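You operate a simulated robot arm through the tools that you are given. There is no shell and no other tool. Be economical: measure what you need, move in short steps, check, and stop when the job is done.

The job below is to be done with a simulated two-armed robot. You get a single attempt, and the scene is never put back.

JOB
Fetch the red plug and set it on the rubber mat on the wash bench. Put the knobbed pad on the table top away on the top of the long bench. Shut the middle bench drawer. Take the yellow cup on the green mat and put it away on the top of the green bench. Open the top bench drawer, take the bearing on the top of the long bench and put it away in the inside of the top bench drawer, then shut the drawer. Put the short tee plate on the grey pane. Open the right small drawer. The order is free. Set down upright: knobbed pad.

The check looks at the end state, three seconds after you hand in, the way a careful person would. Anything else that was tipped, shoved, dropped, spilled or broken makes it a failure.

ROBOT AND FRAMES
Two 7-joint arms with fingered hands on one trunk, on a base that drives. Base frame: it is fixed to the floor where the robot stands at the start and does not move with it; the origin is under the middle of the robot, x ahead of it, y to its left, z up; the surface under the hand at the start is at about z = 0.76. Units: m, degrees, N and s.
The left shoulder is at the start at [0.06, 0.177, 0.75], the right one opposite. Places, roughly: bearing [-0.75, -2.5, 0.75]; grey pane (19x15x1 cm) [-0.8, -2.3, 0.9]; inside of the top bench drawer [-0.2, -2.4, 0.7]; knobbed pad (5x5x5 cm) [0.6, 0.3, 0.8]; middle bench drawer [-0.2, -2.1, 0.5]; red plug (2x2x3 cm) [0.7, -0.1, 0.8]; right small drawer [-0.2, -2.7, 1.4]; rubber mat on the wash bench (26x20 cm) [1.68, 3.96, 0.86]; short tee plate (9x6x4 cm) [-0.9, -2.6, 0.9]; top bench drawer [-0.2, -2.3, 0.7]; top of the green bench [-2.5, -1.1, 0.9]; top of the long bench [-0.8, -2.5, 0.9]; yellow cup (3x3x3 cm) [-0.6, -2.2, 0.9]. Payload 4 kg a hand.
The TCP of each hand is the grasp point between the finger pads, 0.037 m short of the fingertips. In the tool frame z runs along the fingers and y along their closing line. The gripper opens to 0.124 m. The gripper's body begins 0.043 m behind the TCP. The gripper is a hand of 3 fingers: y runs from the thumb to the fingers, the wrist lies at [-0.015, -0.108, -0.202] in the tool frame, and closing takes about 1.5 s.
Orientation is that of the tool frame in the base frame, as [roll, pitch, yaw] about the fixed x, y, z axes, in that order (R = Rz(yaw) Ry(pitch) Rx(roll)). With the fingers straight down and the wrist toward the robot, the tool's x, y and z point along [0, 1, 0], [1, 0, 0] and [0, 0, -1] of the base frame.

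CONTROLS
- The arms move only by the tool nudge_tool. It takes "left_targets", "right_targets" or both (then of equal length, played together; a hand with none holds still); each is a list of rows, each a list of 7 numbers: the shift along the tool's x, y, z in units of 50 mm (1.0 is 50 mm), then the turn, a rotation vector about the tool's x, y, z in units of 6 degrees (1.0 is 6 degrees), then the opening, from 0 (shut) to 1 (fully open). In form: [[x, y, z, rx, ry, rz, fingers], ...]. A call has 1 to 12 rows; each row shifts and turns the commanded pose from where the row before left it, along the tool's axes as they then stand. A call with a number of a shift or a turn outside -1 to 1 is refused whole. A row lasts 0.2 s, in which the tool goes at most 0.05 m and 8.6 degrees; a call with a longer step from one row to the next is refused whole, and so is a gripper value outside its range. A pose out of reach is approached as far as the arm can. The call stops where the force on the tool passes 40 N (or 10 N more than at its start, if that is more) or the arm is blocked; 0.2 s more then pass. The fingers move at their own pace (about 0.072 m/s each) and stop on an object; they squeeze with about 29 N. The grip force told is the motor's: it shows also when the fingers shut on nothing. Time passes only in rows, and 0.2 s behind the last, so rows that do not move let the fingers close. It gives the time, the measured TCP pose, the force on the tool (base axes), the opening and the grip force at its end, in the units of the frame above (readings bear some noise), with the torque about the TCP (base axes, N m) and any sound that the robot's microphone picked up, and new pictures: "pictures" is both (left out), scene, wrist or none (wrist: the cameras of the hands that moved).
- Cameras (640 x 400 px; columns grow to the right, rows downward): "scene" is now at [0.0512, 0.022, 1.4031]; the picture's right is [0.24, -0.97, 0.00], its down [-0.63, -0.15, -0.76] and it looks along [0.74, 0.18, -0.65] (base axes); focal length 253 px, centre (320, 200). "left" rides on the left gripper at [-0.064, -0.076, -0.136] in its tool frame; the picture's right is [-0.84, -0.26, 0.48], its down [0.48, -0.76, 0.43] and it looks along [0.26, 0.60, 0.76] (tool axes); focal length 256 px, centre (320, 200). "right" rides on the right gripper at [0.064, -0.076, -0.137] in its tool frame; the picture's right is [-0.84, 0.26, -0.48], its down [-0.48, -0.76, 0.43] and it looks along [-0.26, 0.60, 0.76] (tool axes); focal length 256 px, centre (320, 200). There is no depth. A picture from a camera that has moved, and an enlarged one, comes with that camera's place and axes in the base frame and with its lens.
- move_column(by): slides the trunk up (or, below 0, down) by that many m; the arms and the scene camera ride with it, the base frame stays. It gives what a move gives, with no picture.
- drive_base(legs): drives the robot by 1 to 6 legs, each [ahead, left, turn to the left] in m, m and degrees, along the robot's own axes; the way and the turn of a leg run together, so that a leg with both is an arc; at most 1.5 m and 180 degrees a leg. The arms and the cameras ride along, it lands a little off, and it stops where it bumps. It gives what a move gives, and a new picture of the scene camera.
- hand_shape(shape, hand): the hand has 3 fingers and takes this shape, open, in about a second: jaw (thumb against the fingers, like two jaws); tri (thumb and two fingers); tip (a fingertip pinch); poke (one finger out to press); point (the index stretched); flat (the hand flat); cup (the hand cupped); fist (a fist). The gripper value then closes the fingers along that shape, each until it touches; the sizes above hold for jaw. It gives what a move gives, with no picture.
- pan_tilt(pan, tilt): turns the head with the scene camera to pan (to the left, within 86 degrees either way) and tilt (down, from -29 to 69), counted from straight ahead of the robot. It gives what a move gives, and a new picture of the scene camera.
- enlarge(camera, box): a new picture of the part [left, top, right, bottom] of that camera's present view, enlarged. No time passes.
- close_job(): hands the job in; it is judged then, once.

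Work in short steps. Places have to be worked out from the pictures, the camera data and where the tool is seen: move nearer, look again, correct. Check each grasp and each placing, and mend what went wrong. You have 207 turns and 260 pictures in all, those below and enlarged ones among them. Open the grippers and draw the arms clear of the work before you hand the job in, unless the task says otherwise; then end with one line.

The tools are called after ">>>" by a JSON object that holds its "name" and its "arguments". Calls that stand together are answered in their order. nudge_tool: Moves the arms, as the interface text tells. Its arguments: {"type":"object","properties":{"left_targets":{"type":"array"},"right_targets":{"type":"array"},"pictures":{"type":"string","enum":["both","scene","wrist","none"]}},"required":[]} The other tools are called the same way: move_column (by) slides the trunk up or down; hand_shape (shape, hand) gives the hand a shape; drive_base (legs) drives the base; pan_tilt (pan, tilt) turns the head that bears the scene camera; enlarge (camera, box) takes an enlarged picture of a part of a camera's view; close_job () hands the job in.

At the start:

```text
clock: 0.0
left_tcp_pos: [0.611, 0.3813, 1.0403]
left_tcp_rot: [180.0, 0.0, 90.0]
left_force: [-0.5, 0.1, 0.3]
left_moment: [-0.03, 0.03, 0.0]
left_finger_gap: 0.1235
left_grasp_force: 0.1
left_shape: jaw
right_tcp_pos: [0.6052, -0.1318, 1.0763]
right_tcp_rot: [180.0, -0.1, 90.0]
right_force: [-0.4, -0.3, -0.2]
right_moment: [-0.01, -0.01, 0.01]
right_finger_gap: 0.1233
right_grasp_force: 0.1
right_shape: jaw
trunk travel left (down, up): [-0.275, 0.315]
robot x, y, heading: [0.0002, 0.0018, -0.1]
head pan, tilt: [13.6, 40.6]
```

scene: 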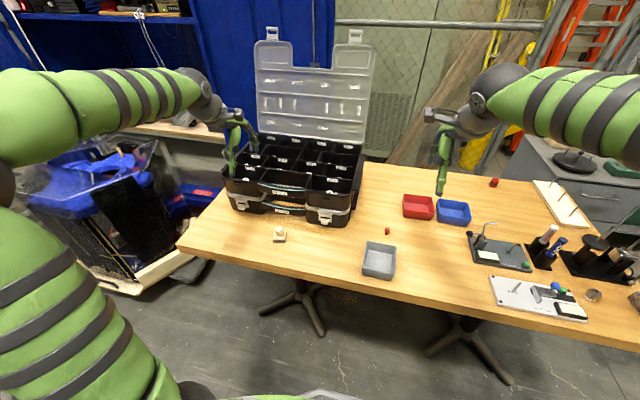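
right: 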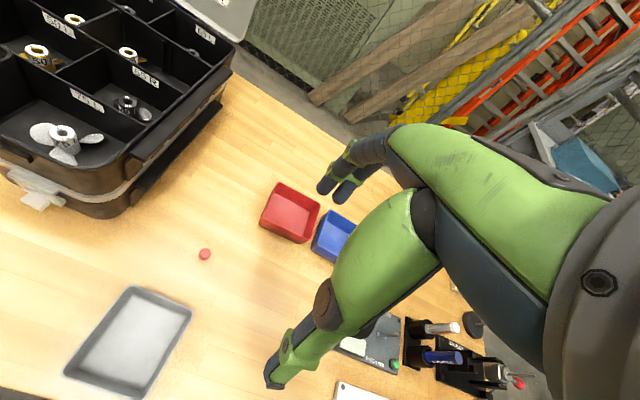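
left: 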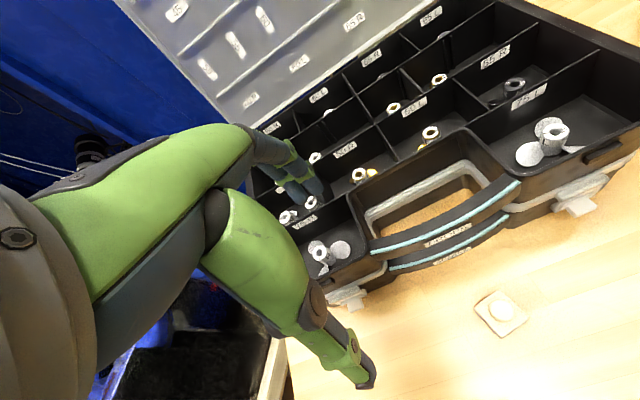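

The red plug looks to be at about (0.67,-0.06) and the knobbed pad at about (0.56,0.285). I enlarge both for detail.

>>> {"name": "enlarge", "arguments": {"camera": "scene", "box": [250, 200, 410, 300]}}

>>> {"name": "enlarge", "arguments": {"camera": "left", "box": [440, 260, 568, 340]}}

>>> {"name": "enlarge", "arguments": {"camera": "right", "box": [140, 210, 268, 290]}}

```text
4.00 times, centred on (330, 250) of scene
camera zoom: at [0.0512, 0.022, 1.4031], right [0.24, -0.97, 0.0], down [-0.63, -0.15, -0.76], along [0.74, 0.18, -0.65], focal length 1013 px, centre (280, 0)
```

zoom: 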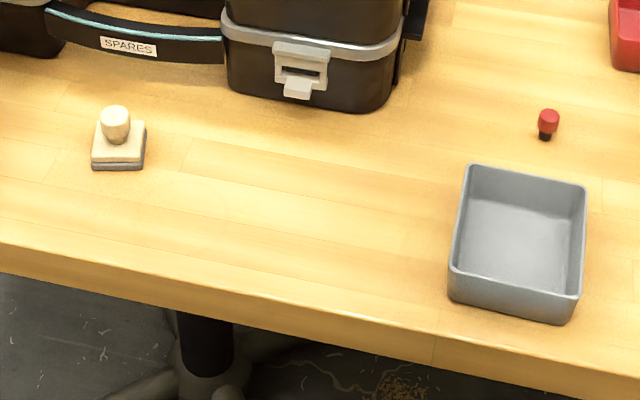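

```text
5.00 times, centred on (504, 300) of left
camera zoom: at [0.5346, 0.3178, 1.177], right [-0.26, -0.84, -0.48], down [-0.76, 0.48, -0.43], along [0.6, 0.26, -0.76], focal length 1280 px, centre (-600, -300)
```

zoom: 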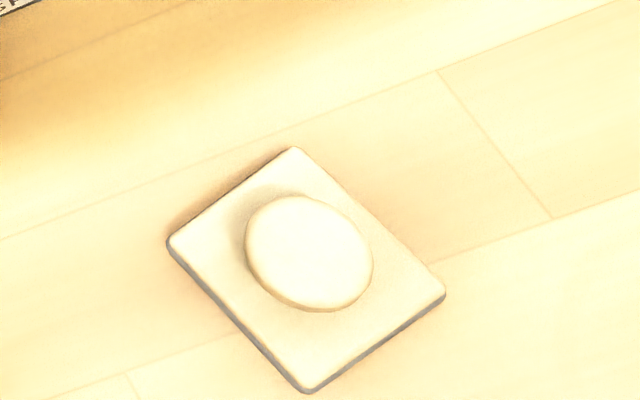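

```text
5.00 times, centred on (204, 250) of right
camera zoom: at [0.5302, -0.0674, 1.2124], right [0.26, -0.84, 0.48], down [-0.76, -0.48, -0.43], along [0.6, -0.26, -0.76], focal length 1280 px, centre (900, -50)
```

zoom: 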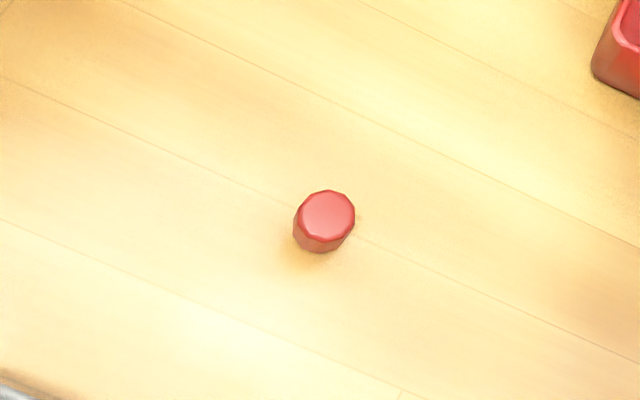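

Next I bring both hands over their objects, fingers half open, left over the pad and right over the plug, then look.

>>> {"name": "nudge_tool", "arguments": {"left_targets": [[-0.503, -0.26, 0.8, 0, 0, 0, 0.5], [-0.503, -0.26, 0.8, 0, 0, 0, 0.5], [-0.503, -0.26, 0.8, 0, 0, 0, 0.5], [-0.503, -0.26, 0.8, 0, 0, 0, 0.5], [0, 0, 0, 0, 0, 0, 0.5]], "right_targets": [[0.37, 0.28, 0.85, 0, 0, 0, 0.5], [0.37, 0.28, 0.85, 0, 0, 0, 0.5], [0.37, 0.28, 0.85, 0, 0, 0, 0.5], [0.37, 0.28, 0.85, 0, 0, 0, 0.5], [0, 0, 0, 0, 0, 0, 0.5]], "pictures": "both"}}

```text
clock: 1.2
left_tcp_pos: [0.5568, 0.2806, 0.8774]
left_tcp_rot: [-180.0, 0.0, 90.0]
left_force: [-0.6, -0.3, 0.3]
left_moment: [0.03, 0.0, -0.01]
left_finger_gap: 0.0625
left_grasp_force: 0.1
left_shape: jaw
right_tcp_pos: [0.6615, -0.059, 0.9073]
right_tcp_rot: [180.0, 0.0, 90.0]
right_force: [-0.3, -0.6, -0.1]
right_moment: [0.01, 0.02, 0.01]
right_finger_gap: 0.0622
right_grasp_force: 0.0
right_shape: jaw
trunk travel left (down, up): [-0.275, 0.315]
robot x, y, heading: [0.0056, -0.0031, -0.1]
head pan, tilt: [13.6, 40.6]
camera scene: at [0.0515, 0.0221, 1.4031], right [0.24, -0.97, 0.0], down [-0.63, -0.15, -0.76], along [0.74, 0.18, -0.65], focal length 253 px, centre (320, 200)
camera right: at [0.5863, 0.0068, 1.0424], right [0.26, -0.84, 0.48], down [-0.76, -0.48, -0.44], along [0.6, -0.26, -0.76], focal length 256 px, centre (320, 200)
camera left: at [0.4813, 0.2172, 1.0149], right [-0.26, -0.84, -0.48], down [-0.76, 0.48, -0.44], along [0.6, 0.25, -0.76], focal length 256 px, centre (320, 200)
```

scene: 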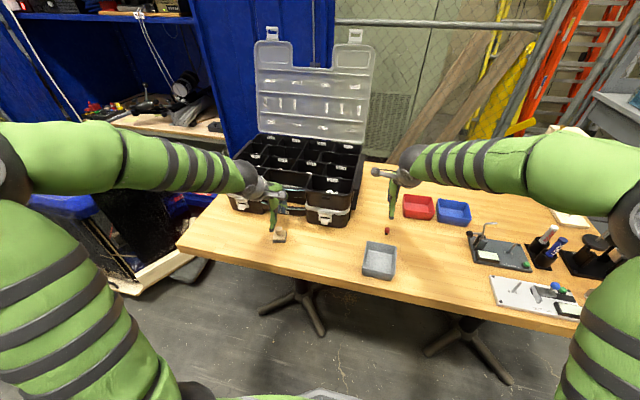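
right: 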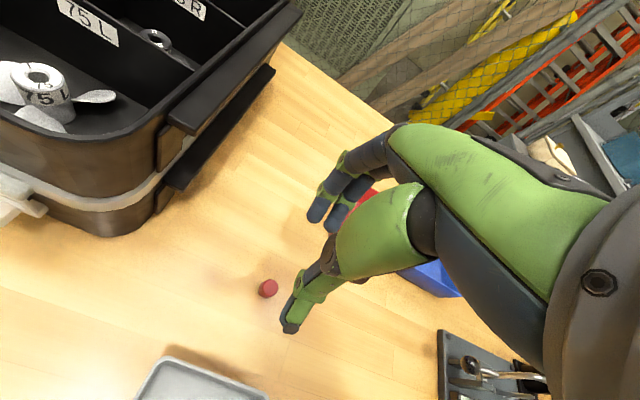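
left: 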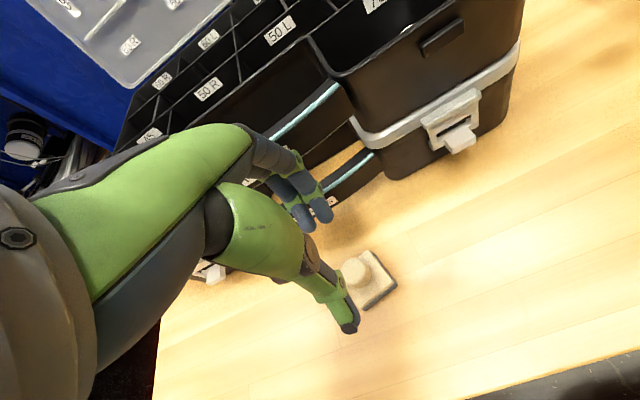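

The right estimate agrees. For the left I check the knob more closely.

>>> {"name": "enlarge", "arguments": {"camera": "left", "box": [270, 200, 430, 300]}}

```text
4.00 times, centred on (350, 250) of left
camera zoom: at [0.4813, 0.2172, 1.0149], right [-0.26, -0.84, -0.48], down [-0.76, 0.48, -0.44], along [0.6, 0.25, -0.76], focal length 1024 px, centre (200, 0)
```

zoom: 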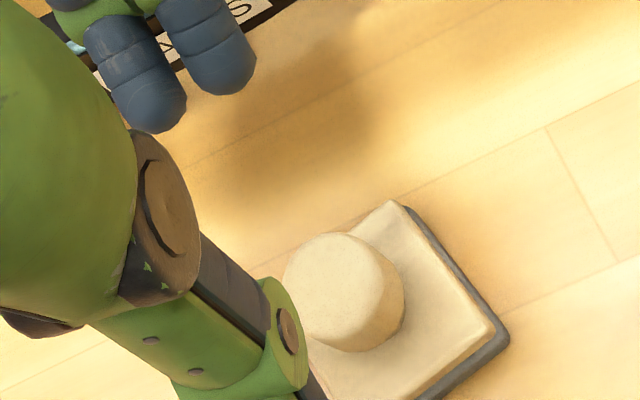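

The knob sits at about (0.559,0.278). Both hands descend: left to z≈0.817, right to z≈0.80.

>>> {"name": "nudge_tool", "arguments": {"left_targets": [[-0.03, 0.02, 0.4, 0, 0, 0, 0.5], [-0.03, 0.02, 0.4, 0, 0, 0, 0.5], [0, 0, 0.4, 0, 0, 0, 0.5], [0, 0, 0, 0, 0, 0, 0.3], [0, 0, 0, 0, 0, 0, 0], [0, 0, 0, 0, 0, 0, 0], [0, 0, 0, 0, 0, 0, 0], [0, 0, 0, 0, 0, 0, 0], [0, 0, 0, 0, 0, 0, 0]], "right_targets": [[0, 0, 0.7, 0, 0, 0, 0.5], [0, 0, 0.7, 0, 0, 0, 0.5], [0, 0, 0.7, 0, 0, 0, 0.5], [0, 0, 0, 0, 0, 0, 0.3], [0, 0, 0, 0, 0, 0, 0], [0, 0, 0, 0, 0, 0, 0], [0, 0, 0, 0, 0, 0, 0], [0, 0, 0, 0, 0, 0, 0], [0, 0, 0, 0, 0, 0, 0]], "pictures": "wrist"}}

```text
clock: 3.2
left_tcp_pos: [0.5605, 0.2776, 0.817]
left_tcp_rot: [-179.9, 0.0, 89.9]
left_force: [-0.6, -0.2, 0.3]
left_moment: [-0.02, -0.02, -0.01]
left_finger_gap: 0.024
left_grasp_force: 28.7
left_shape: jaw
right_tcp_pos: [0.6607, -0.0574, 0.8026]
right_tcp_rot: [180.0, -0.1, 90.1]
right_force: [0.6, -0.3, -0.3]
right_moment: [0.03, 0.0, -0.03]
right_finger_gap: 0.0017
right_grasp_force: 29.0
right_shape: jaw
trunk travel left (down, up): [-0.275, 0.315]
robot x, y, heading: [-0.0018, 0.0007, -0.2]
head pan, tilt: [13.6, 40.6]
camera right: at [0.5852, 0.0077, 0.938], right [0.26, -0.84, 0.48], down [-0.76, -0.48, -0.43], along [0.6, -0.26, -0.76], focal length 256 px, centre (320, 200)
camera left: at [0.4838, 0.2144, 0.9547], right [-0.26, -0.84, -0.48], down [-0.76, 0.48, -0.43], along [0.6, 0.26, -0.76], focal length 256 px, centre (320, 200)
```

right: 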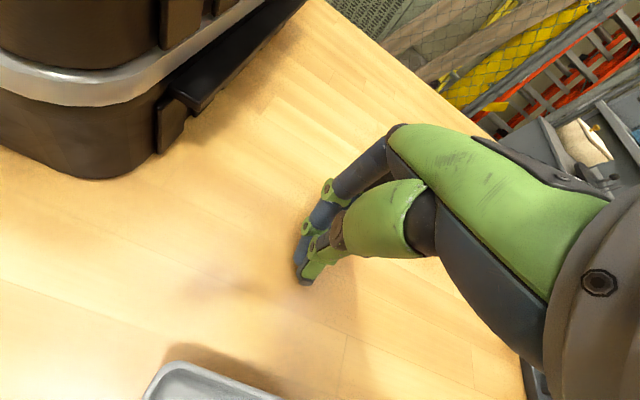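
left: 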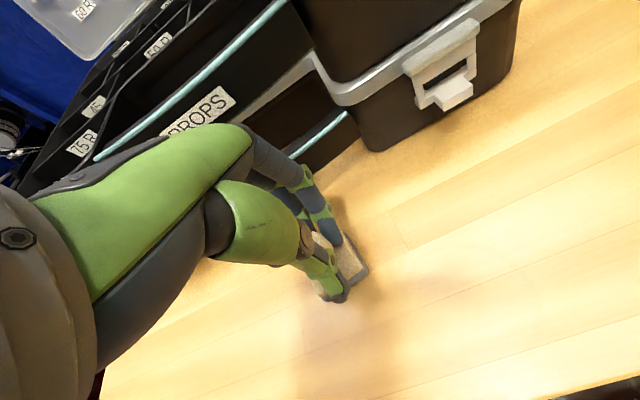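

The left hand holds the knob. The right shut at 1.7 mm, so the plug is probably not held; I look.

>>> {"name": "enlarge", "arguments": {"camera": "right", "box": [240, 200, 400, 300]}}

>>> {"name": "enlarge", "arguments": {"camera": "scene", "box": [340, 170, 436, 230]}}

```text
4.00 times, centred on (320, 250) of right
camera zoom: at [0.5852, 0.0077, 0.938], right [0.26, -0.84, 0.48], down [-0.76, -0.48, -0.43], along [0.6, -0.26, -0.76], focal length 1024 px, centre (320, 0)
```

zoom: 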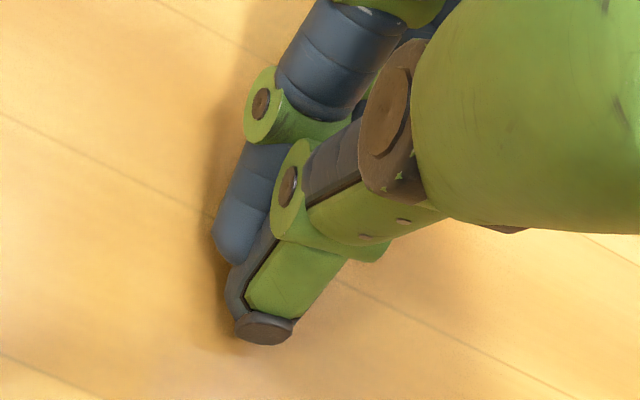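

```text
6.67 times, centred on (388, 200) of scene
camera zoom: at [0.0513, 0.022, 1.4031], right [0.24, -0.97, 0.0], down [-0.63, -0.15, -0.76], along [0.74, 0.18, -0.65], focal length 1688 px, centre (-133, 200)
```

zoom: 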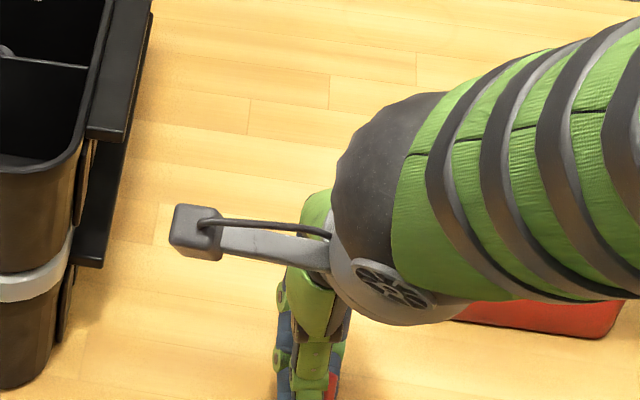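

A bit of red shows at the fingertips; I look lower.

>>> {"name": "enlarge", "arguments": {"camera": "scene", "box": [350, 200, 430, 250]}}

```text
8.00 times, centred on (390, 225) of scene
camera zoom: at [0.0513, 0.022, 1.4031], right [0.24, -0.97, 0.0], down [-0.63, -0.15, -0.76], along [0.74, 0.18, -0.65], focal length 2025 px, centre (-240, 0)
```

zoom: 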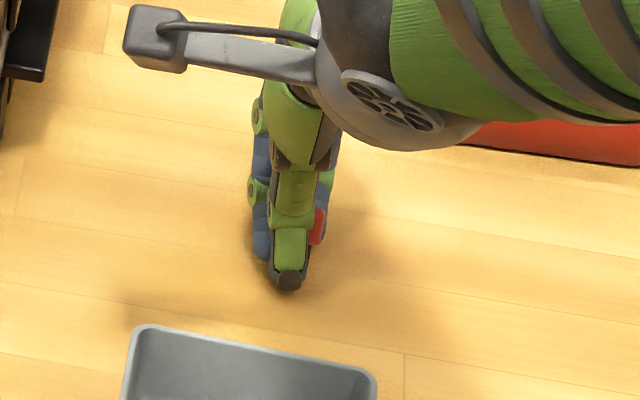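

The plug was squeezed out to the −y side of the thumb. I open, lift the right hand, and look again. The left hand lifts its pad too.

>>> {"name": "nudge_tool", "arguments": {"right_targets": [[0, 0, 0, 0, 0, 0, 0.5], [0, 0, 0, 0, 0, 0, 0.5], [0, 0, 0, 0, 0, 0, 0.5], [0, 0, -0.8, 0, 0, 0, 0.5], [0, 0, -0.8, 0, 0, 0, 0.5], [0, 0, -0.4, 0, 0, 0, 0.5]], "left_targets": [[0, 0, 0, 0, 0, 0, 0], [0, 0, 0, 0, 0, 0, 0], [0, 0, 0, 0, 0, 0, 0], [0, 0, -0.8, 0, 0, 0, 0], [0, 0, -0.8, 0, 0, 0, 0], [0, 0, -0.8, 0, 0, 0, 0]], "pictures": "both"}}

>>> {"name": "enlarge", "arguments": {"camera": "right", "box": [200, 225, 360, 325]}}

>>> {"name": "enlarge", "arguments": {"camera": "scene", "box": [340, 190, 420, 240]}}

```text
clock: 4.6
left_tcp_pos: [0.56, 0.2771, 0.9394]
left_tcp_rot: [-179.9, 0.0, 90.0]
left_force: [-0.7, -0.6, -0.5]
left_moment: [0.02, 0.0, 0.0]
left_finger_gap: 0.024
left_grasp_force: 29.2
left_shape: jaw
right_tcp_pos: [0.661, -0.0588, 0.9026]
right_tcp_rot: [-179.9, 0.1, 90.0]
right_force: [-0.6, 0.0, -0.8]
right_moment: [0.02, 0.0, 0.0]
right_finger_gap: 0.0616
right_grasp_force: 0.0
right_shape: jaw
trunk travel left (down, up): [-0.275, 0.315]
robot x, y, heading: [-0.0049, 0.0039, 0.2]
head pan, tilt: [13.6, 40.6]
camera scene: at [0.0512, 0.022, 1.403], right [0.24, -0.97, 0.0], down [-0.63, -0.15, -0.76], along [0.74, 0.18, -0.65], focal length 253 px, centre (320, 200)
camera right: at [0.5862, 0.0074, 1.0378], right [0.26, -0.84, 0.48], down [-0.76, -0.48, -0.43], along [0.6, -0.26, -0.76], focal length 256 px, centre (320, 200)
camera left: at [0.4831, 0.2131, 1.0771], right [-0.26, -0.84, -0.48], down [-0.76, 0.48, -0.43], along [0.6, 0.25, -0.76], focal length 256 px, centre (320, 200)
```

scene: 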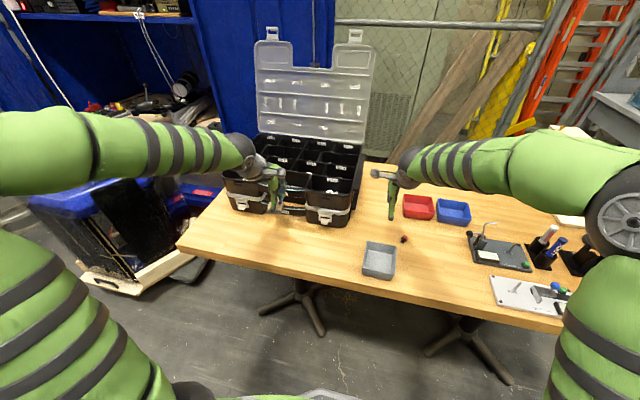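
right: 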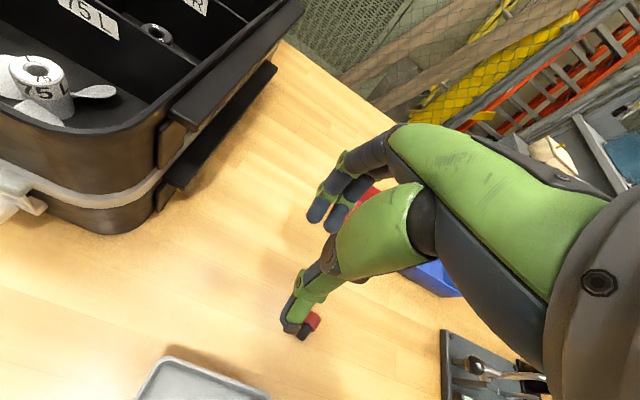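
left: 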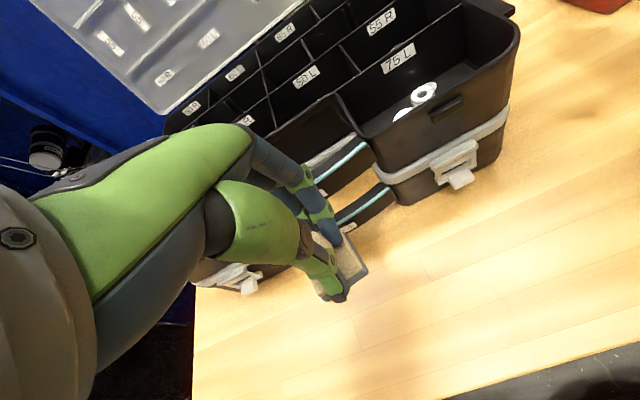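

```text
4.00 times, centred on (280, 275) of right
camera zoom: at [0.5862, 0.0074, 1.0378], right [0.26, -0.84, 0.48], down [-0.76, -0.48, -0.43], along [0.6, -0.26, -0.76], focal length 1024 px, centre (480, -100)
```

zoom: 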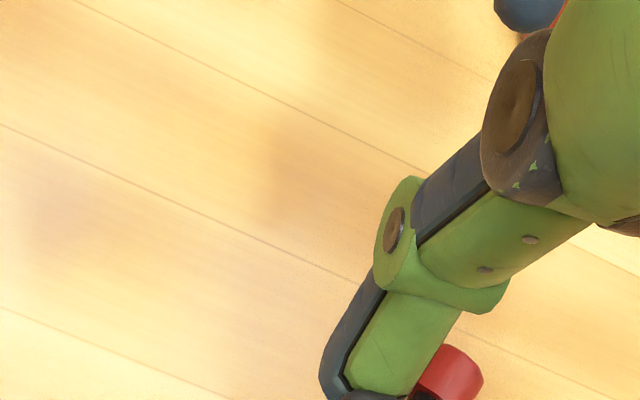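

```text
8.00 times, centred on (380, 215) of scene
camera zoom: at [0.0512, 0.022, 1.403], right [0.24, -0.97, 0.0], down [-0.63, -0.15, -0.76], along [0.74, 0.18, -0.65], focal length 2025 px, centre (-160, 80)
```

zoom: 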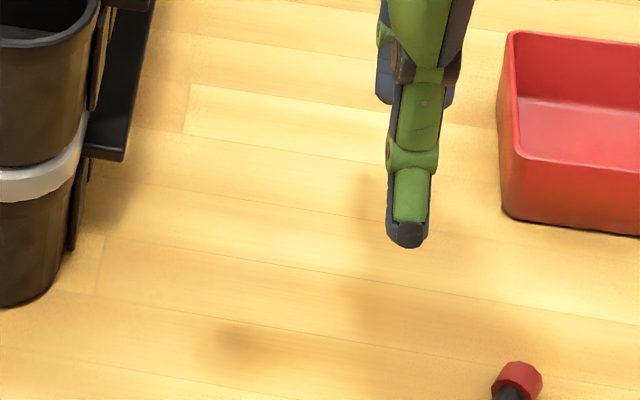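

The plug fell over and rolled to about (0.65,-0.115). I move the right hand back up and look at it.

>>> {"name": "nudge_tool", "arguments": {"right_targets": [[-0.6, -0.3, -0.4, 0, 0, 0, 0.6], [-0.6, -0.3, -0.3, 0, 0, 0, 0.6], [0, 0, 0, 0, 0, 0, 0.6]], "pictures": "wrist"}}

>>> {"name": "enlarge", "arguments": {"camera": "scene", "box": [380, 220, 428, 250]}}

```text
clock: 5.4
left_tcp_pos: [0.56, 0.2769, 0.9391]
left_tcp_rot: [-180.0, 0.0, 90.0]
left_force: [-0.8, -0.4, -0.2]
left_moment: [-0.01, -0.01, -0.01]
left_finger_gap: 0.0238
left_grasp_force: 28.7
left_shape: jaw
right_tcp_pos: [0.6323, -0.1168, 0.9368]
right_tcp_rot: [180.0, 0.0, 90.0]
right_force: [0.0, -0.8, 0.4]
right_moment: [0.02, -0.01, 0.04]
right_finger_gap: 0.0741
right_grasp_force: 0.1
right_shape: jaw
trunk travel left (down, up): [-0.275, 0.315]
robot x, y, heading: [0.0009, 0.0008, 0.0]
head pan, tilt: [13.6, 40.6]
camera right: at [0.5554, -0.052, 1.0731], right [0.26, -0.84, 0.48], down [-0.76, -0.48, -0.44], along [0.6, -0.25, -0.76], focal length 256 px, centre (320, 200)
```

right: 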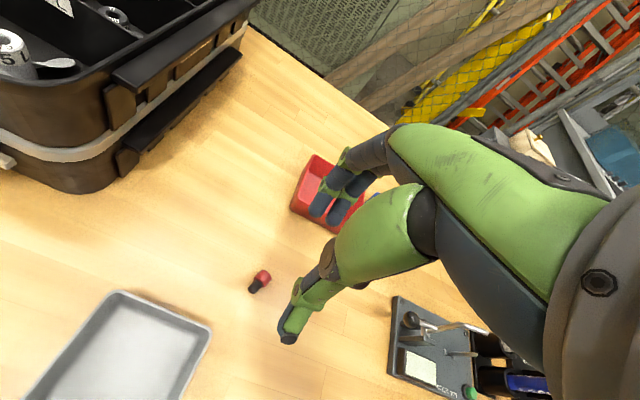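

```text
13.33 times, centred on (404, 235) of scene
camera zoom: at [0.0512, 0.0219, 1.4031], right [0.24, -0.97, 0.0], down [-0.63, -0.15, -0.76], along [0.74, 0.18, -0.65], focal length 3375 px, centre (-800, -267)
```

zoom: 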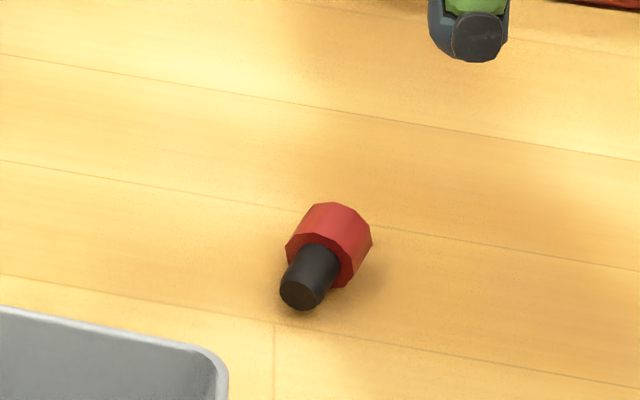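

The plug lies with its head at (0.651,-0.117) and its axis about 20° off base x. I turn the right hand so it closes across the axis, and centre it over the head.

>>> {"name": "nudge_tool", "arguments": {"right_targets": [[0, 0.36, 0, 0, 0, -0.97, 0.6], [0, 0, 0, 0, 0, -0.97, 0.6], [0, 0, 0, 0, 0, -0.97, 0.6], [0, 0, 0, 0, 0, -0.97, 0.6], [0, 0, 0, 0, 0, -0.97, 0.6], [0, 0, 0, 0, 0, -0.97, 0.6], [0, 0, 0, 0, 0, -0.97, 0.6], [0, 0, 0, 0, 0, -0.97, 0.6], [0, 0, 0, 0, 0, -0.97, 0.6], [0, 0, 0, 0, 0, -0.97, 0.6], [0, 0, 0, 0, 0, -0.97, 0.6], [0, 0, 0, 0, 0, -0.97, 0.6]], "pictures": "wrist"}}

```text
clock: 8.0
left_tcp_pos: [0.5596, 0.2769, 0.9392]
left_tcp_rot: [179.9, 0.0, 89.9]
left_force: [0.4, 0.9, -0.6]
left_moment: [0.01, 0.02, 0.03]
left_finger_gap: 0.0236
left_grasp_force: 28.7
left_shape: jaw
right_tcp_pos: [0.6505, -0.1197, 0.9377]
right_tcp_rot: [179.9, 0.0, 159.9]
right_force: [-0.1, 0.0, -0.1]
right_moment: [0.01, 0.04, 0.04]
right_finger_gap: 0.0741
right_grasp_force: 0.0
right_shape: jaw
trunk travel left (down, up): [-0.275, 0.315]
robot x, y, heading: [0.0, -0.0006, 0.1]
head pan, tilt: [13.6, 40.6]
camera right: at [0.5647, -0.1666, 1.0725], right [0.87, -0.05, 0.48], down [0.19, -0.88, -0.44], along [0.45, 0.47, -0.76], focal length 256 px, centre (320, 200)
```

right: 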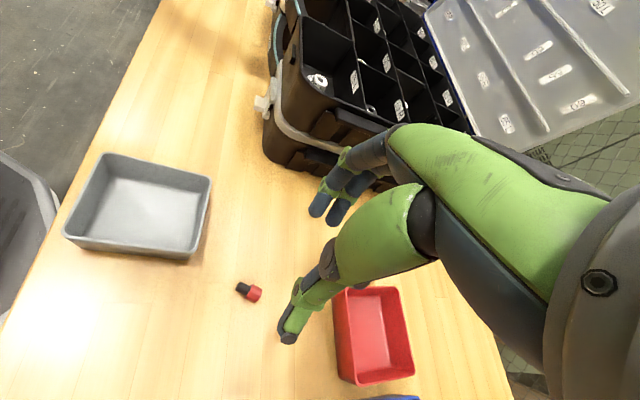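

Alignment agrees. I descend and close.

>>> {"name": "nudge_tool", "arguments": {"right_targets": [[0, 0, 0.9, 0, 0, 0, 0.6], [0, 0, 0.9, 0, 0, 0, 0.6], [0, 0, 0.94, 0, 0, 0, 0.6], [0, 0, 0, 0, 0, 0, 0.4], [0, 0, 0, 0, 0, 0, 0.2], [0, 0, 0, 0, 0, 0, 0], [0, 0, 0, 0, 0, 0, 0], [0, 0, 0, 0, 0, 0, 0], [0, 0, 0, 0, 0, 0, 0]], "pictures": "wrist"}}

```text
clock: 10.0
left_tcp_pos: [0.5594, 0.2754, 0.9405]
left_tcp_rot: [180.0, -0.1, 90.0]
left_force: [-0.3, -0.1, -0.2]
left_moment: [-0.01, -0.03, 0.01]
left_finger_gap: 0.0237
left_grasp_force: 29.4
left_shape: jaw
right_tcp_pos: [0.6503, -0.1189, 0.8003]
right_tcp_rot: [179.9, 0.1, 159.9]
right_force: [1.6, -1.1, 6.5]
right_moment: [-0.02, -0.04, 0.0]
right_finger_gap: 0.003
right_grasp_force: 29.0
right_shape: jaw
trunk travel left (down, up): [-0.275, 0.315]
robot x, y, heading: [-0.0003, -0.0027, 0.2]
head pan, tilt: [13.6, 40.6]
camera right: at [0.5652, -0.1664, 0.9356], right [0.87, -0.05, 0.48], down [0.19, -0.88, -0.43], along [0.45, 0.47, -0.76], focal length 256 px, centre (320, 200)
```

right: 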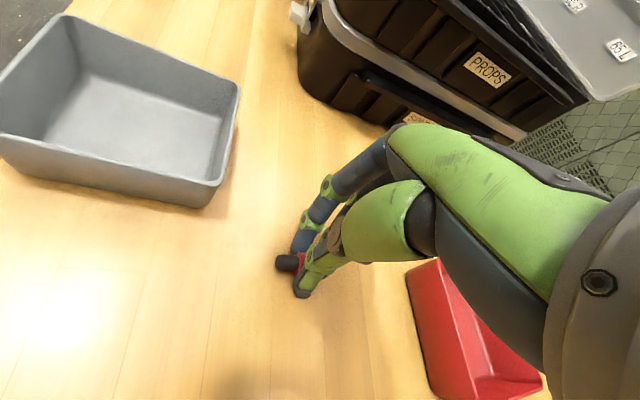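

The plug appears to be between thumb and finger. I lift and check.

>>> {"name": "nudge_tool", "arguments": {"right_targets": [[0, 0, -0.4, 0, 0, 0, 0], [0, 0, -0.8, 0, 0, 0, 0], [0, 0, -0.8, 0, 0, 0, 0]], "pictures": "wrist"}}

>>> {"name": "enlarge", "arguments": {"camera": "right", "box": [240, 210, 400, 310]}}

```text
clock: 10.8
left_tcp_pos: [0.5589, 0.2774, 0.9401]
left_tcp_rot: [179.9, 0.0, 90.0]
left_force: [0.1, 0.2, -0.5]
left_moment: [0.0, 0.03, -0.03]
left_finger_gap: 0.0237
left_grasp_force: 29.1
left_shape: jaw
right_tcp_pos: [0.6508, -0.117, 0.9008]
right_tcp_rot: [180.0, -0.1, 159.8]
right_force: [0.8, 0.1, -1.0]
right_moment: [-0.03, 0.02, -0.01]
right_finger_gap: 0.002
right_grasp_force: 29.2
right_shape: jaw
trunk travel left (down, up): [-0.275, 0.315]
robot x, y, heading: [0.0006, -0.0028, -0.1]
head pan, tilt: [13.6, 40.6]
camera right: at [0.5652, -0.1647, 1.037], right [0.87, -0.05, 0.48], down [0.19, -0.88, -0.44], along [0.44, 0.47, -0.76], focal length 256 px, centre (320, 200)
```

right: 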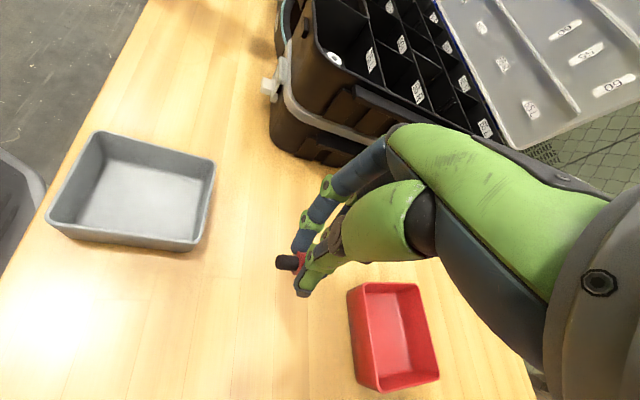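

```text
4.00 times, centred on (320, 260) of right
camera zoom: at [0.5652, -0.1647, 1.037], right [0.87, -0.05, 0.48], down [0.19, -0.88, -0.44], along [0.44, 0.47, -0.76], focal length 1024 px, centre (320, -40)
```

zoom: 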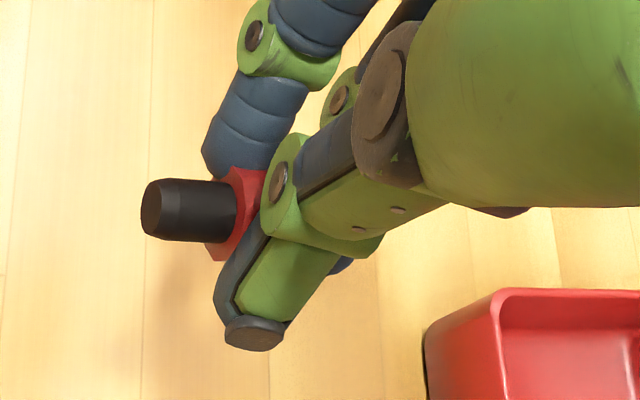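

The plug is held crosswise at its head and came up with the hand. I raise and draw in both hands gently, then look around before driving.

>>> {"name": "nudge_tool", "arguments": {"right_targets": [[0, 0, -0.9, 0, 0, 0, 0], [0, 0, -0.9, 0, 0, 0, 0], [0, 0, -0.9, 0, 0, 0, 0], [0, 0, -0.9, 0, 0, 0, 0]], "left_targets": [[0, 0, -0.9, 0, 0, 0, 0], [0, 0, -0.9, 0, 0, 0, 0], [0, 0, -0.9, 0, 0, 0, 0], [0, 0, -0.6, 0, 0, 0, 0]], "pictures": "none"}}

>>> {"name": "pan_tilt", "arguments": {"pan": 80, "tilt": 20}}

```text
clock: 11.8
left_tcp_pos: [0.5605, 0.2768, 1.104]
left_tcp_rot: [180.0, 0.0, 90.0]
left_force: [0.7, 0.5, -0.2]
left_moment: [-0.01, 0.05, 0.0]
left_finger_gap: 0.0237
left_grasp_force: 28.8
left_shape: jaw
right_tcp_pos: [0.6497, -0.1194, 1.0805]
right_tcp_rot: [179.9, 0.0, 160.0]
right_force: [0.2, 0.7, 0.1]
right_moment: [0.0, 0.0, 0.01]
right_finger_gap: 0.0017
right_grasp_force: 28.8
right_shape: jaw
trunk travel left (down, up): [-0.275, 0.315]
robot x, y, heading: [0.0001, 0.0013, 0.4]
head pan, tilt: [13.6, 40.6]
```

```text
clock: 13.2
left_tcp_pos: [0.5607, 0.2763, 1.1038]
left_tcp_rot: [180.0, 0.0, 90.0]
left_force: [0.2, -0.2, -0.4]
left_moment: [0.07, 0.0, -0.03]
left_finger_gap: 0.0235
left_grasp_force: 29.3
left_shape: jaw
right_tcp_pos: [0.6488, -0.1195, 1.0781]
right_tcp_rot: [-180.0, 0.0, 159.8]
right_force: [-0.3, 0.4, 0.3]
right_moment: [0.01, -0.03, 0.01]
right_finger_gap: 0.0019
right_grasp_force: 28.9
right_shape: jaw
trunk travel left (down, up): [-0.275, 0.315]
robot x, y, heading: [0.0012, 0.0015, 0.2]
head pan, tilt: [80.0, 20.0]
camera scene: at [-0.0147, 0.0937, 1.4354], right [0.98, -0.17, 0.0], down [-0.06, -0.34, -0.94], along [0.16, 0.93, -0.34], focal length 253 px, centre (320, 200)
```

scene: 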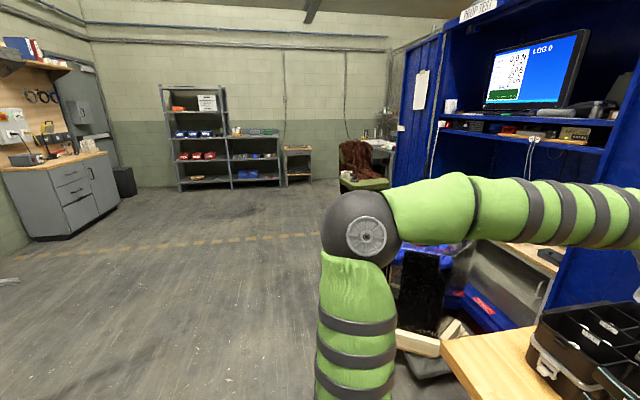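

>>> {"name": "enlarge", "arguments": {"camera": "scene", "box": [256, 90, 448, 210]}}

```text
3.33 times, centred on (352, 150) of scene
camera zoom: at [-0.0147, 0.0937, 1.4354], right [0.98, -0.17, 0.0], down [-0.06, -0.34, -0.94], along [0.16, 0.93, -0.34], focal length 844 px, centre (213, 367)
```

zoom: 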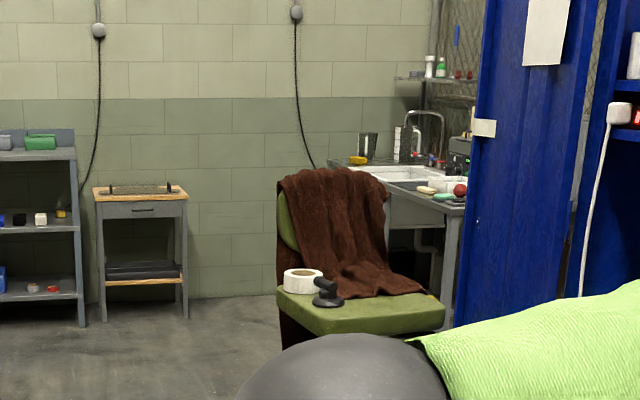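

The wash bench lies beyond the chair, its front edge at x≈1.57. I back off, strafe left keeping my heading, then approach to x≈0.65, y≈4.2.

>>> {"name": "drive_base", "arguments": {"legs": [[-0.5, 0, 0], [0, 1.4, 0], [0, 1.4, 0], [0, 1.4, 0], [1.1, 0, 0]]}}

>>> {"name": "pan_tilt", "arguments": {"pan": -15, "tilt": 35}}

```text
clock: 41.3
left_tcp_pos: [1.1622, 4.5063, 1.1035]
left_tcp_rot: [-180.0, 0.0, 89.8]
left_force: [-0.5, 0.7, -0.2]
left_moment: [0.0, 0.0, -0.01]
left_finger_gap: 0.0234
left_grasp_force: 29.2
left_shape: jaw
right_tcp_pos: [1.2487, 4.1089, 1.0807]
right_tcp_rot: [180.0, 0.1, 159.6]
right_force: [0.3, -0.5, -0.1]
right_moment: [0.02, 0.0, -0.01]
right_finger_gap: 0.002
right_grasp_force: 29.1
right_shape: jaw
trunk travel left (down, up): [-0.275, 0.315]
robot x, y, heading: [0.601, 4.2305, -0.1]
head pan, tilt: [80.0, 20.0]
camera scene: at [0.5848, 4.3255, 1.4354], right [0.98, -0.18, 0.0], down [-0.06, -0.34, -0.94], along [0.17, 0.92, -0.34], focal length 253 px, centre (320, 200)
```

scene: 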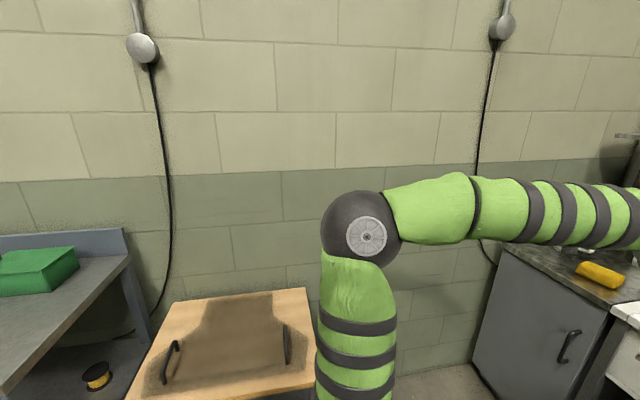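

```text
clock: 43.0
left_tcp_pos: [1.1598, 4.5065, 1.1035]
left_tcp_rot: [180.0, 0.0, 89.8]
left_force: [0.1, -0.3, 0.1]
left_moment: [0.02, -0.04, 0.0]
left_finger_gap: 0.0233
left_grasp_force: 29.2
left_shape: jaw
right_tcp_pos: [1.2487, 4.1105, 1.0784]
right_tcp_rot: [179.9, 0.0, 159.7]
right_force: [-0.7, 0.3, 0.1]
right_moment: [0.02, -0.01, 0.03]
right_finger_gap: 0.002
right_grasp_force: 29.1
right_shape: jaw
trunk travel left (down, up): [-0.275, 0.315]
robot x, y, heading: [0.6006, 4.2329, 0.1]
head pan, tilt: [-15.0, 35.0]
camera scene: at [0.6532, 4.2108, 1.4116], right [-0.26, -0.97, 0.0], down [-0.55, 0.15, -0.82], along [0.79, -0.21, -0.57], focal length 253 px, centre (320, 200)
```

scene: 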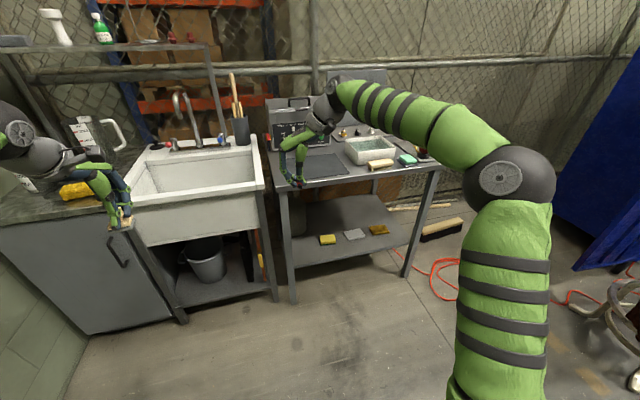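

The dark mat is at about (1.67,3.93). I drive 0.38 m ahead, keeping the hands high.

>>> {"name": "drive_base", "arguments": {"legs": [[0.38, 0, 0]]}}

```text
clock: 45.4
left_tcp_pos: [1.5437, 4.5025, 1.1031]
left_tcp_rot: [-180.0, 0.1, 89.6]
left_force: [-0.6, 0.3, -0.5]
left_moment: [-0.02, 0.02, -0.02]
left_finger_gap: 0.0236
left_grasp_force: 29.5
left_shape: jaw
right_tcp_pos: [1.6305, 4.106, 1.0789]
right_tcp_rot: [179.9, 0.0, 159.4]
right_force: [0.1, 0.9, 0.1]
right_moment: [0.01, 0.0, -0.05]
right_finger_gap: 0.0019
right_grasp_force: 28.8
right_shape: jaw
trunk travel left (down, up): [-0.275, 0.315]
robot x, y, heading: [0.9829, 4.2303, -0.5]
head pan, tilt: [-15.0, 35.0]
camera scene: at [1.0357, 4.2086, 1.4115], right [-0.27, -0.96, 0.0], down [-0.55, 0.15, -0.82], along [0.79, -0.22, -0.57], focal length 253 px, centre (320, 200)
```

scene: 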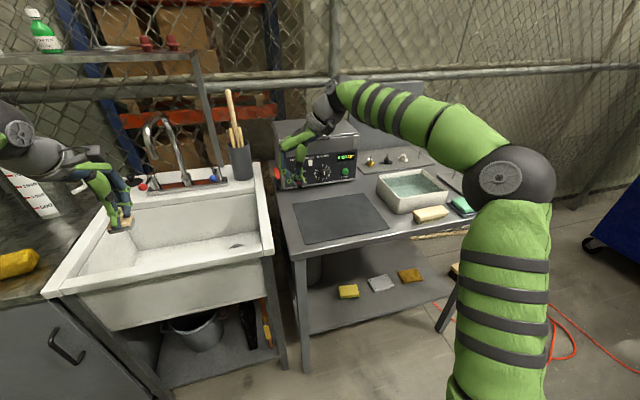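

Mat centre is at about (1.677,3.958). I move the plug over it at height, then down to z≈0.95.

>>> {"name": "nudge_tool", "arguments": {"right_targets": [[-0.47, -0.604, 0, 0, 0, 0, 0], [-0.47, -0.604, 0, 0, 0, 0, 0], [-0.47, -0.604, 0.4, 0, 0, 0, 0], [-0.47, -0.604, 0.4, 0, 0, 0, 0], [0, 0, 0.9, 0, 0, 0, 0], [0, 0, 0.9, 0, 0, 0, 0]], "pictures": "both"}}

```text
clock: 46.8
left_tcp_pos: [1.5441, 4.5009, 1.1025]
left_tcp_rot: [180.0, -0.1, 89.6]
left_force: [-0.4, 0.7, -0.1]
left_moment: [0.01, 0.05, 0.01]
left_finger_gap: 0.0233
left_grasp_force: 28.9
left_shape: jaw
right_tcp_pos: [1.676, 3.9588, 0.9471]
right_tcp_rot: [-179.9, -0.1, 159.5]
right_force: [-0.3, 0.7, -0.2]
right_moment: [0.02, -0.02, 0.01]
right_finger_gap: 0.0019
right_grasp_force: 28.8
right_shape: jaw
trunk travel left (down, up): [-0.275, 0.315]
robot x, y, heading: [0.981, 4.2284, -0.3]
head pan, tilt: [-15.0, 35.0]
camera scene: at [1.0355, 4.2087, 1.4116], right [-0.27, -0.96, 0.0], down [-0.55, 0.15, -0.82], along [0.79, -0.22, -0.57], focal length 253 px, centre (320, 200)
camera right: at [1.5895, 3.9121, 1.0837], right [0.87, -0.05, 0.48], down [0.19, -0.88, -0.43], along [0.45, 0.47, -0.76], focal length 256 px, centre (320, 200)
```

scene: 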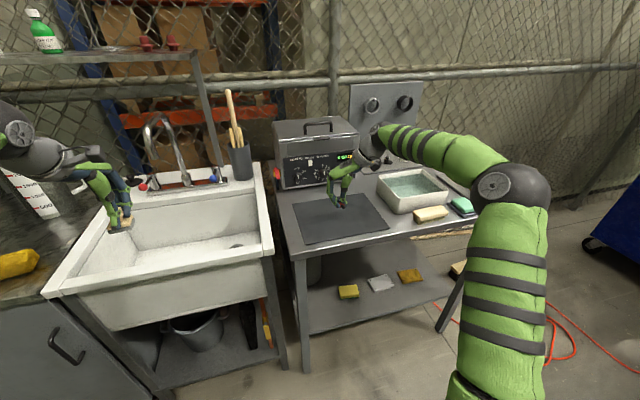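
right: 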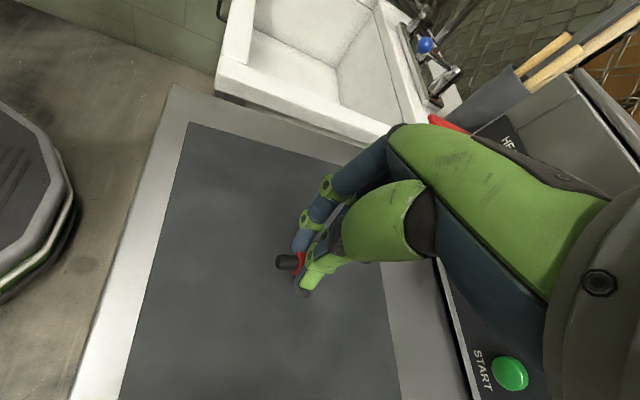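

Over the mat. I lower by small steps until contact.

>>> {"name": "nudge_tool", "arguments": {"right_targets": [[0, 0, 0.4, 0, 0, 0, 0], [0, 0, 0.25, 0, 0, 0, 0], [0, 0, 0.2, 0, 0, 0, 0]], "pictures": "wrist"}}

>>> {"name": "enlarge", "arguments": {"camera": "right", "box": [220, 210, 380, 310]}}

```text
clock: 47.6
left_tcp_pos: [1.543, 4.5024, 1.1021]
left_tcp_rot: [-179.9, -0.1, 89.5]
left_force: [0.5, 0.4, -0.6]
left_moment: [-0.01, -0.01, 0.0]
left_finger_gap: 0.0232
left_grasp_force: 29.2
left_shape: jaw
right_tcp_pos: [1.6766, 3.96, 0.9071]
right_tcp_rot: [180.0, 0.0, 159.4]
right_force: [-1.2, -0.4, -0.8]
right_moment: [0.0, -0.01, 0.0]
right_finger_gap: 0.0018
right_grasp_force: 29.0
right_shape: jaw
trunk travel left (down, up): [-0.275, 0.315]
robot x, y, heading: [0.9808, 4.2334, -0.3]
head pan, tilt: [-15.0, 35.0]
camera right: at [1.5886, 3.9131, 1.0421], right [0.87, -0.05, 0.48], down [0.19, -0.88, -0.43], along [0.45, 0.47, -0.76], focal length 256 px, centre (320, 200)
```

right: 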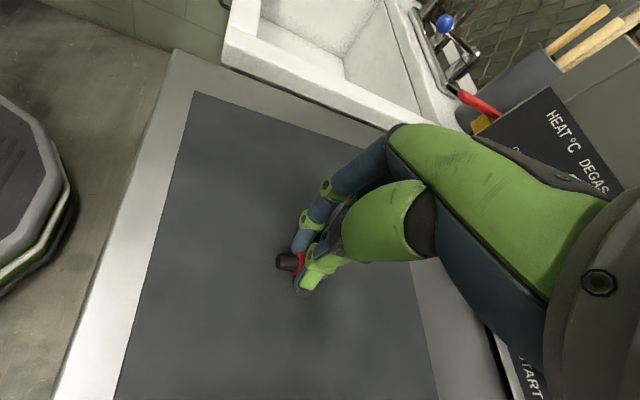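

```text
4.00 times, centred on (300, 260) of right
camera zoom: at [1.5886, 3.9131, 1.0421], right [0.87, -0.05, 0.48], down [0.19, -0.88, -0.43], along [0.45, 0.47, -0.76], focal length 1024 px, centre (400, -40)
```

zoom: 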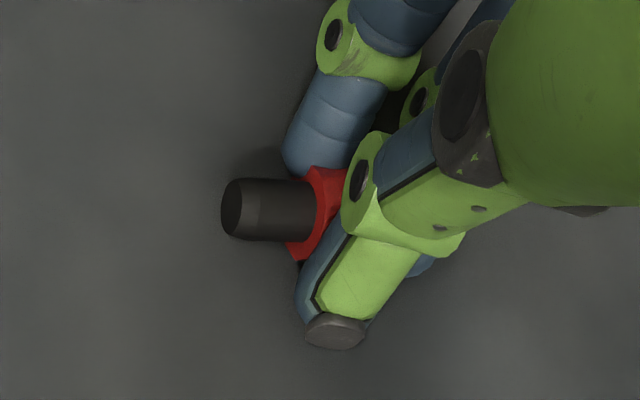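

Not yet in contact (z 0.907). I go down a little further in small rows.

>>> {"name": "nudge_tool", "arguments": {"right_targets": [[0, 0, 0.1, 0, 0, 0, 0], [0, 0, 0.1, 0, 0, 0, 0]], "pictures": "none"}}

```text
clock: 48.2
left_tcp_pos: [1.5416, 4.502, 1.1047]
left_tcp_rot: [180.0, 0.1, 89.6]
left_force: [-0.6, -0.9, -0.6]
left_moment: [-0.06, 0.01, -0.02]
left_finger_gap: 0.0233
left_grasp_force: 28.7
left_shape: jaw
right_tcp_pos: [1.6744, 3.9618, 0.903]
right_tcp_rot: [179.7, 0.5, 159.4]
right_force: [0.4, -1.9, 37.6]
right_moment: [0.09, 0.06, -0.02]
right_finger_gap: 0.0023
right_grasp_force: 29.1
right_shape: jaw
trunk travel left (down, up): [-0.275, 0.315]
robot x, y, heading: [0.9816, 4.2291, -0.4]
head pan, tilt: [-15.0, 35.0]
```

Contact. I back off slightly, open, and lift.

>>> {"name": "nudge_tool", "arguments": {"right_targets": [[0, 0, -0.09, 0, 0, 0, 0], [0, 0, 0, 0, 0, 0, 0.1], [0, 0, 0, 0, 0, 0, 0.3], [0, 0, 0, 0, 0, 0, 0.5], [0, 0, 0, 0, 0, 0, 0.5], [0, 0, 0, 0, 0, 0, 0.5], [0, 0, -0.6, 0, 0, 0, 0.5], [0, 0, -0.9, 0, 0, 0, 0.5], [0, 0, -0.9, 0, 0, 0, 0.5], [0, 0, -0.9, 0, 0, 0, 0.5]], "pictures": "both"}}

>>> {"name": "enlarge", "arguments": {"camera": "scene", "box": [280, 170, 408, 250]}}

```text
clock: 50.4
left_tcp_pos: [1.5431, 4.5038, 1.103]
left_tcp_rot: [180.0, 0.0, 89.5]
left_force: [-0.4, -1.2, -1.2]
left_moment: [0.03, -0.01, 0.0]
left_finger_gap: 0.0236
left_grasp_force: 29.3
left_shape: jaw
right_tcp_pos: [1.6772, 3.958, 1.0659]
right_tcp_rot: [-180.0, -0.1, 159.5]
right_force: [-0.4, -0.1, -0.8]
right_moment: [0.0, -0.01, 0.0]
right_finger_gap: 0.0621
right_grasp_force: 0.0
right_shape: jaw
trunk travel left (down, up): [-0.275, 0.315]
robot x, y, heading: [0.9804, 4.2282, -0.4]
head pan, tilt: [-15.0, 35.0]
camera scene: at [1.0353, 4.2088, 1.4115], right [-0.27, -0.96, 0.0], down [-0.55, 0.15, -0.82], along [0.79, -0.22, -0.57], focal length 253 px, centre (320, 200)
camera right: at [1.591, 3.9125, 1.2024], right [0.87, -0.05, 0.48], down [0.19, -0.88, -0.43], along [0.45, 0.47, -0.76], focal length 256 px, centre (320, 200)
```

scene: 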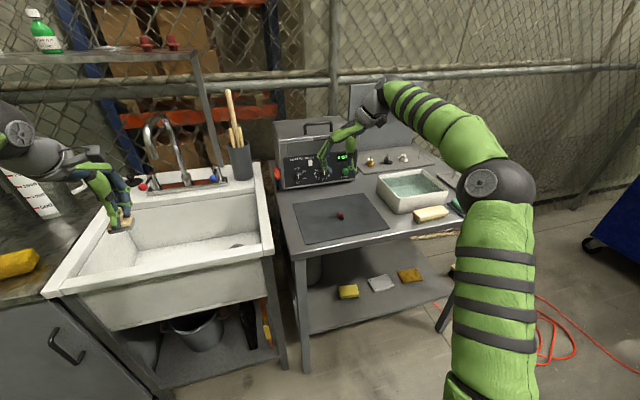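
right: 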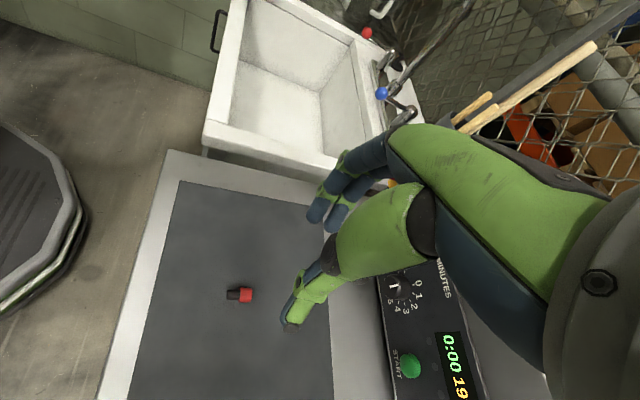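

```text
5.00 times, centred on (344, 210) of scene
camera zoom: at [1.0353, 4.2088, 1.4115], right [-0.27, -0.96, 0.0], down [-0.55, 0.15, -0.82], along [0.79, -0.22, -0.57], focal length 1266 px, centre (200, 150)
```

zoom: 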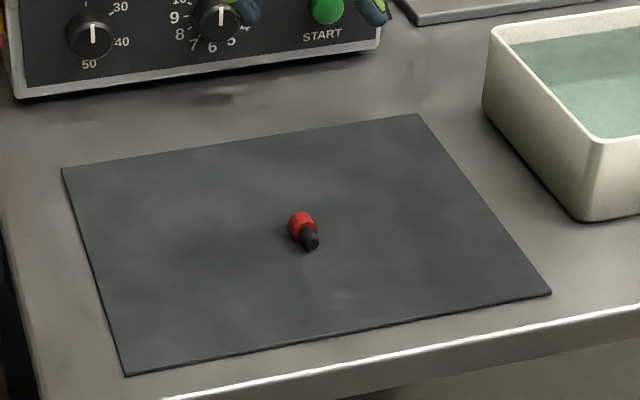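

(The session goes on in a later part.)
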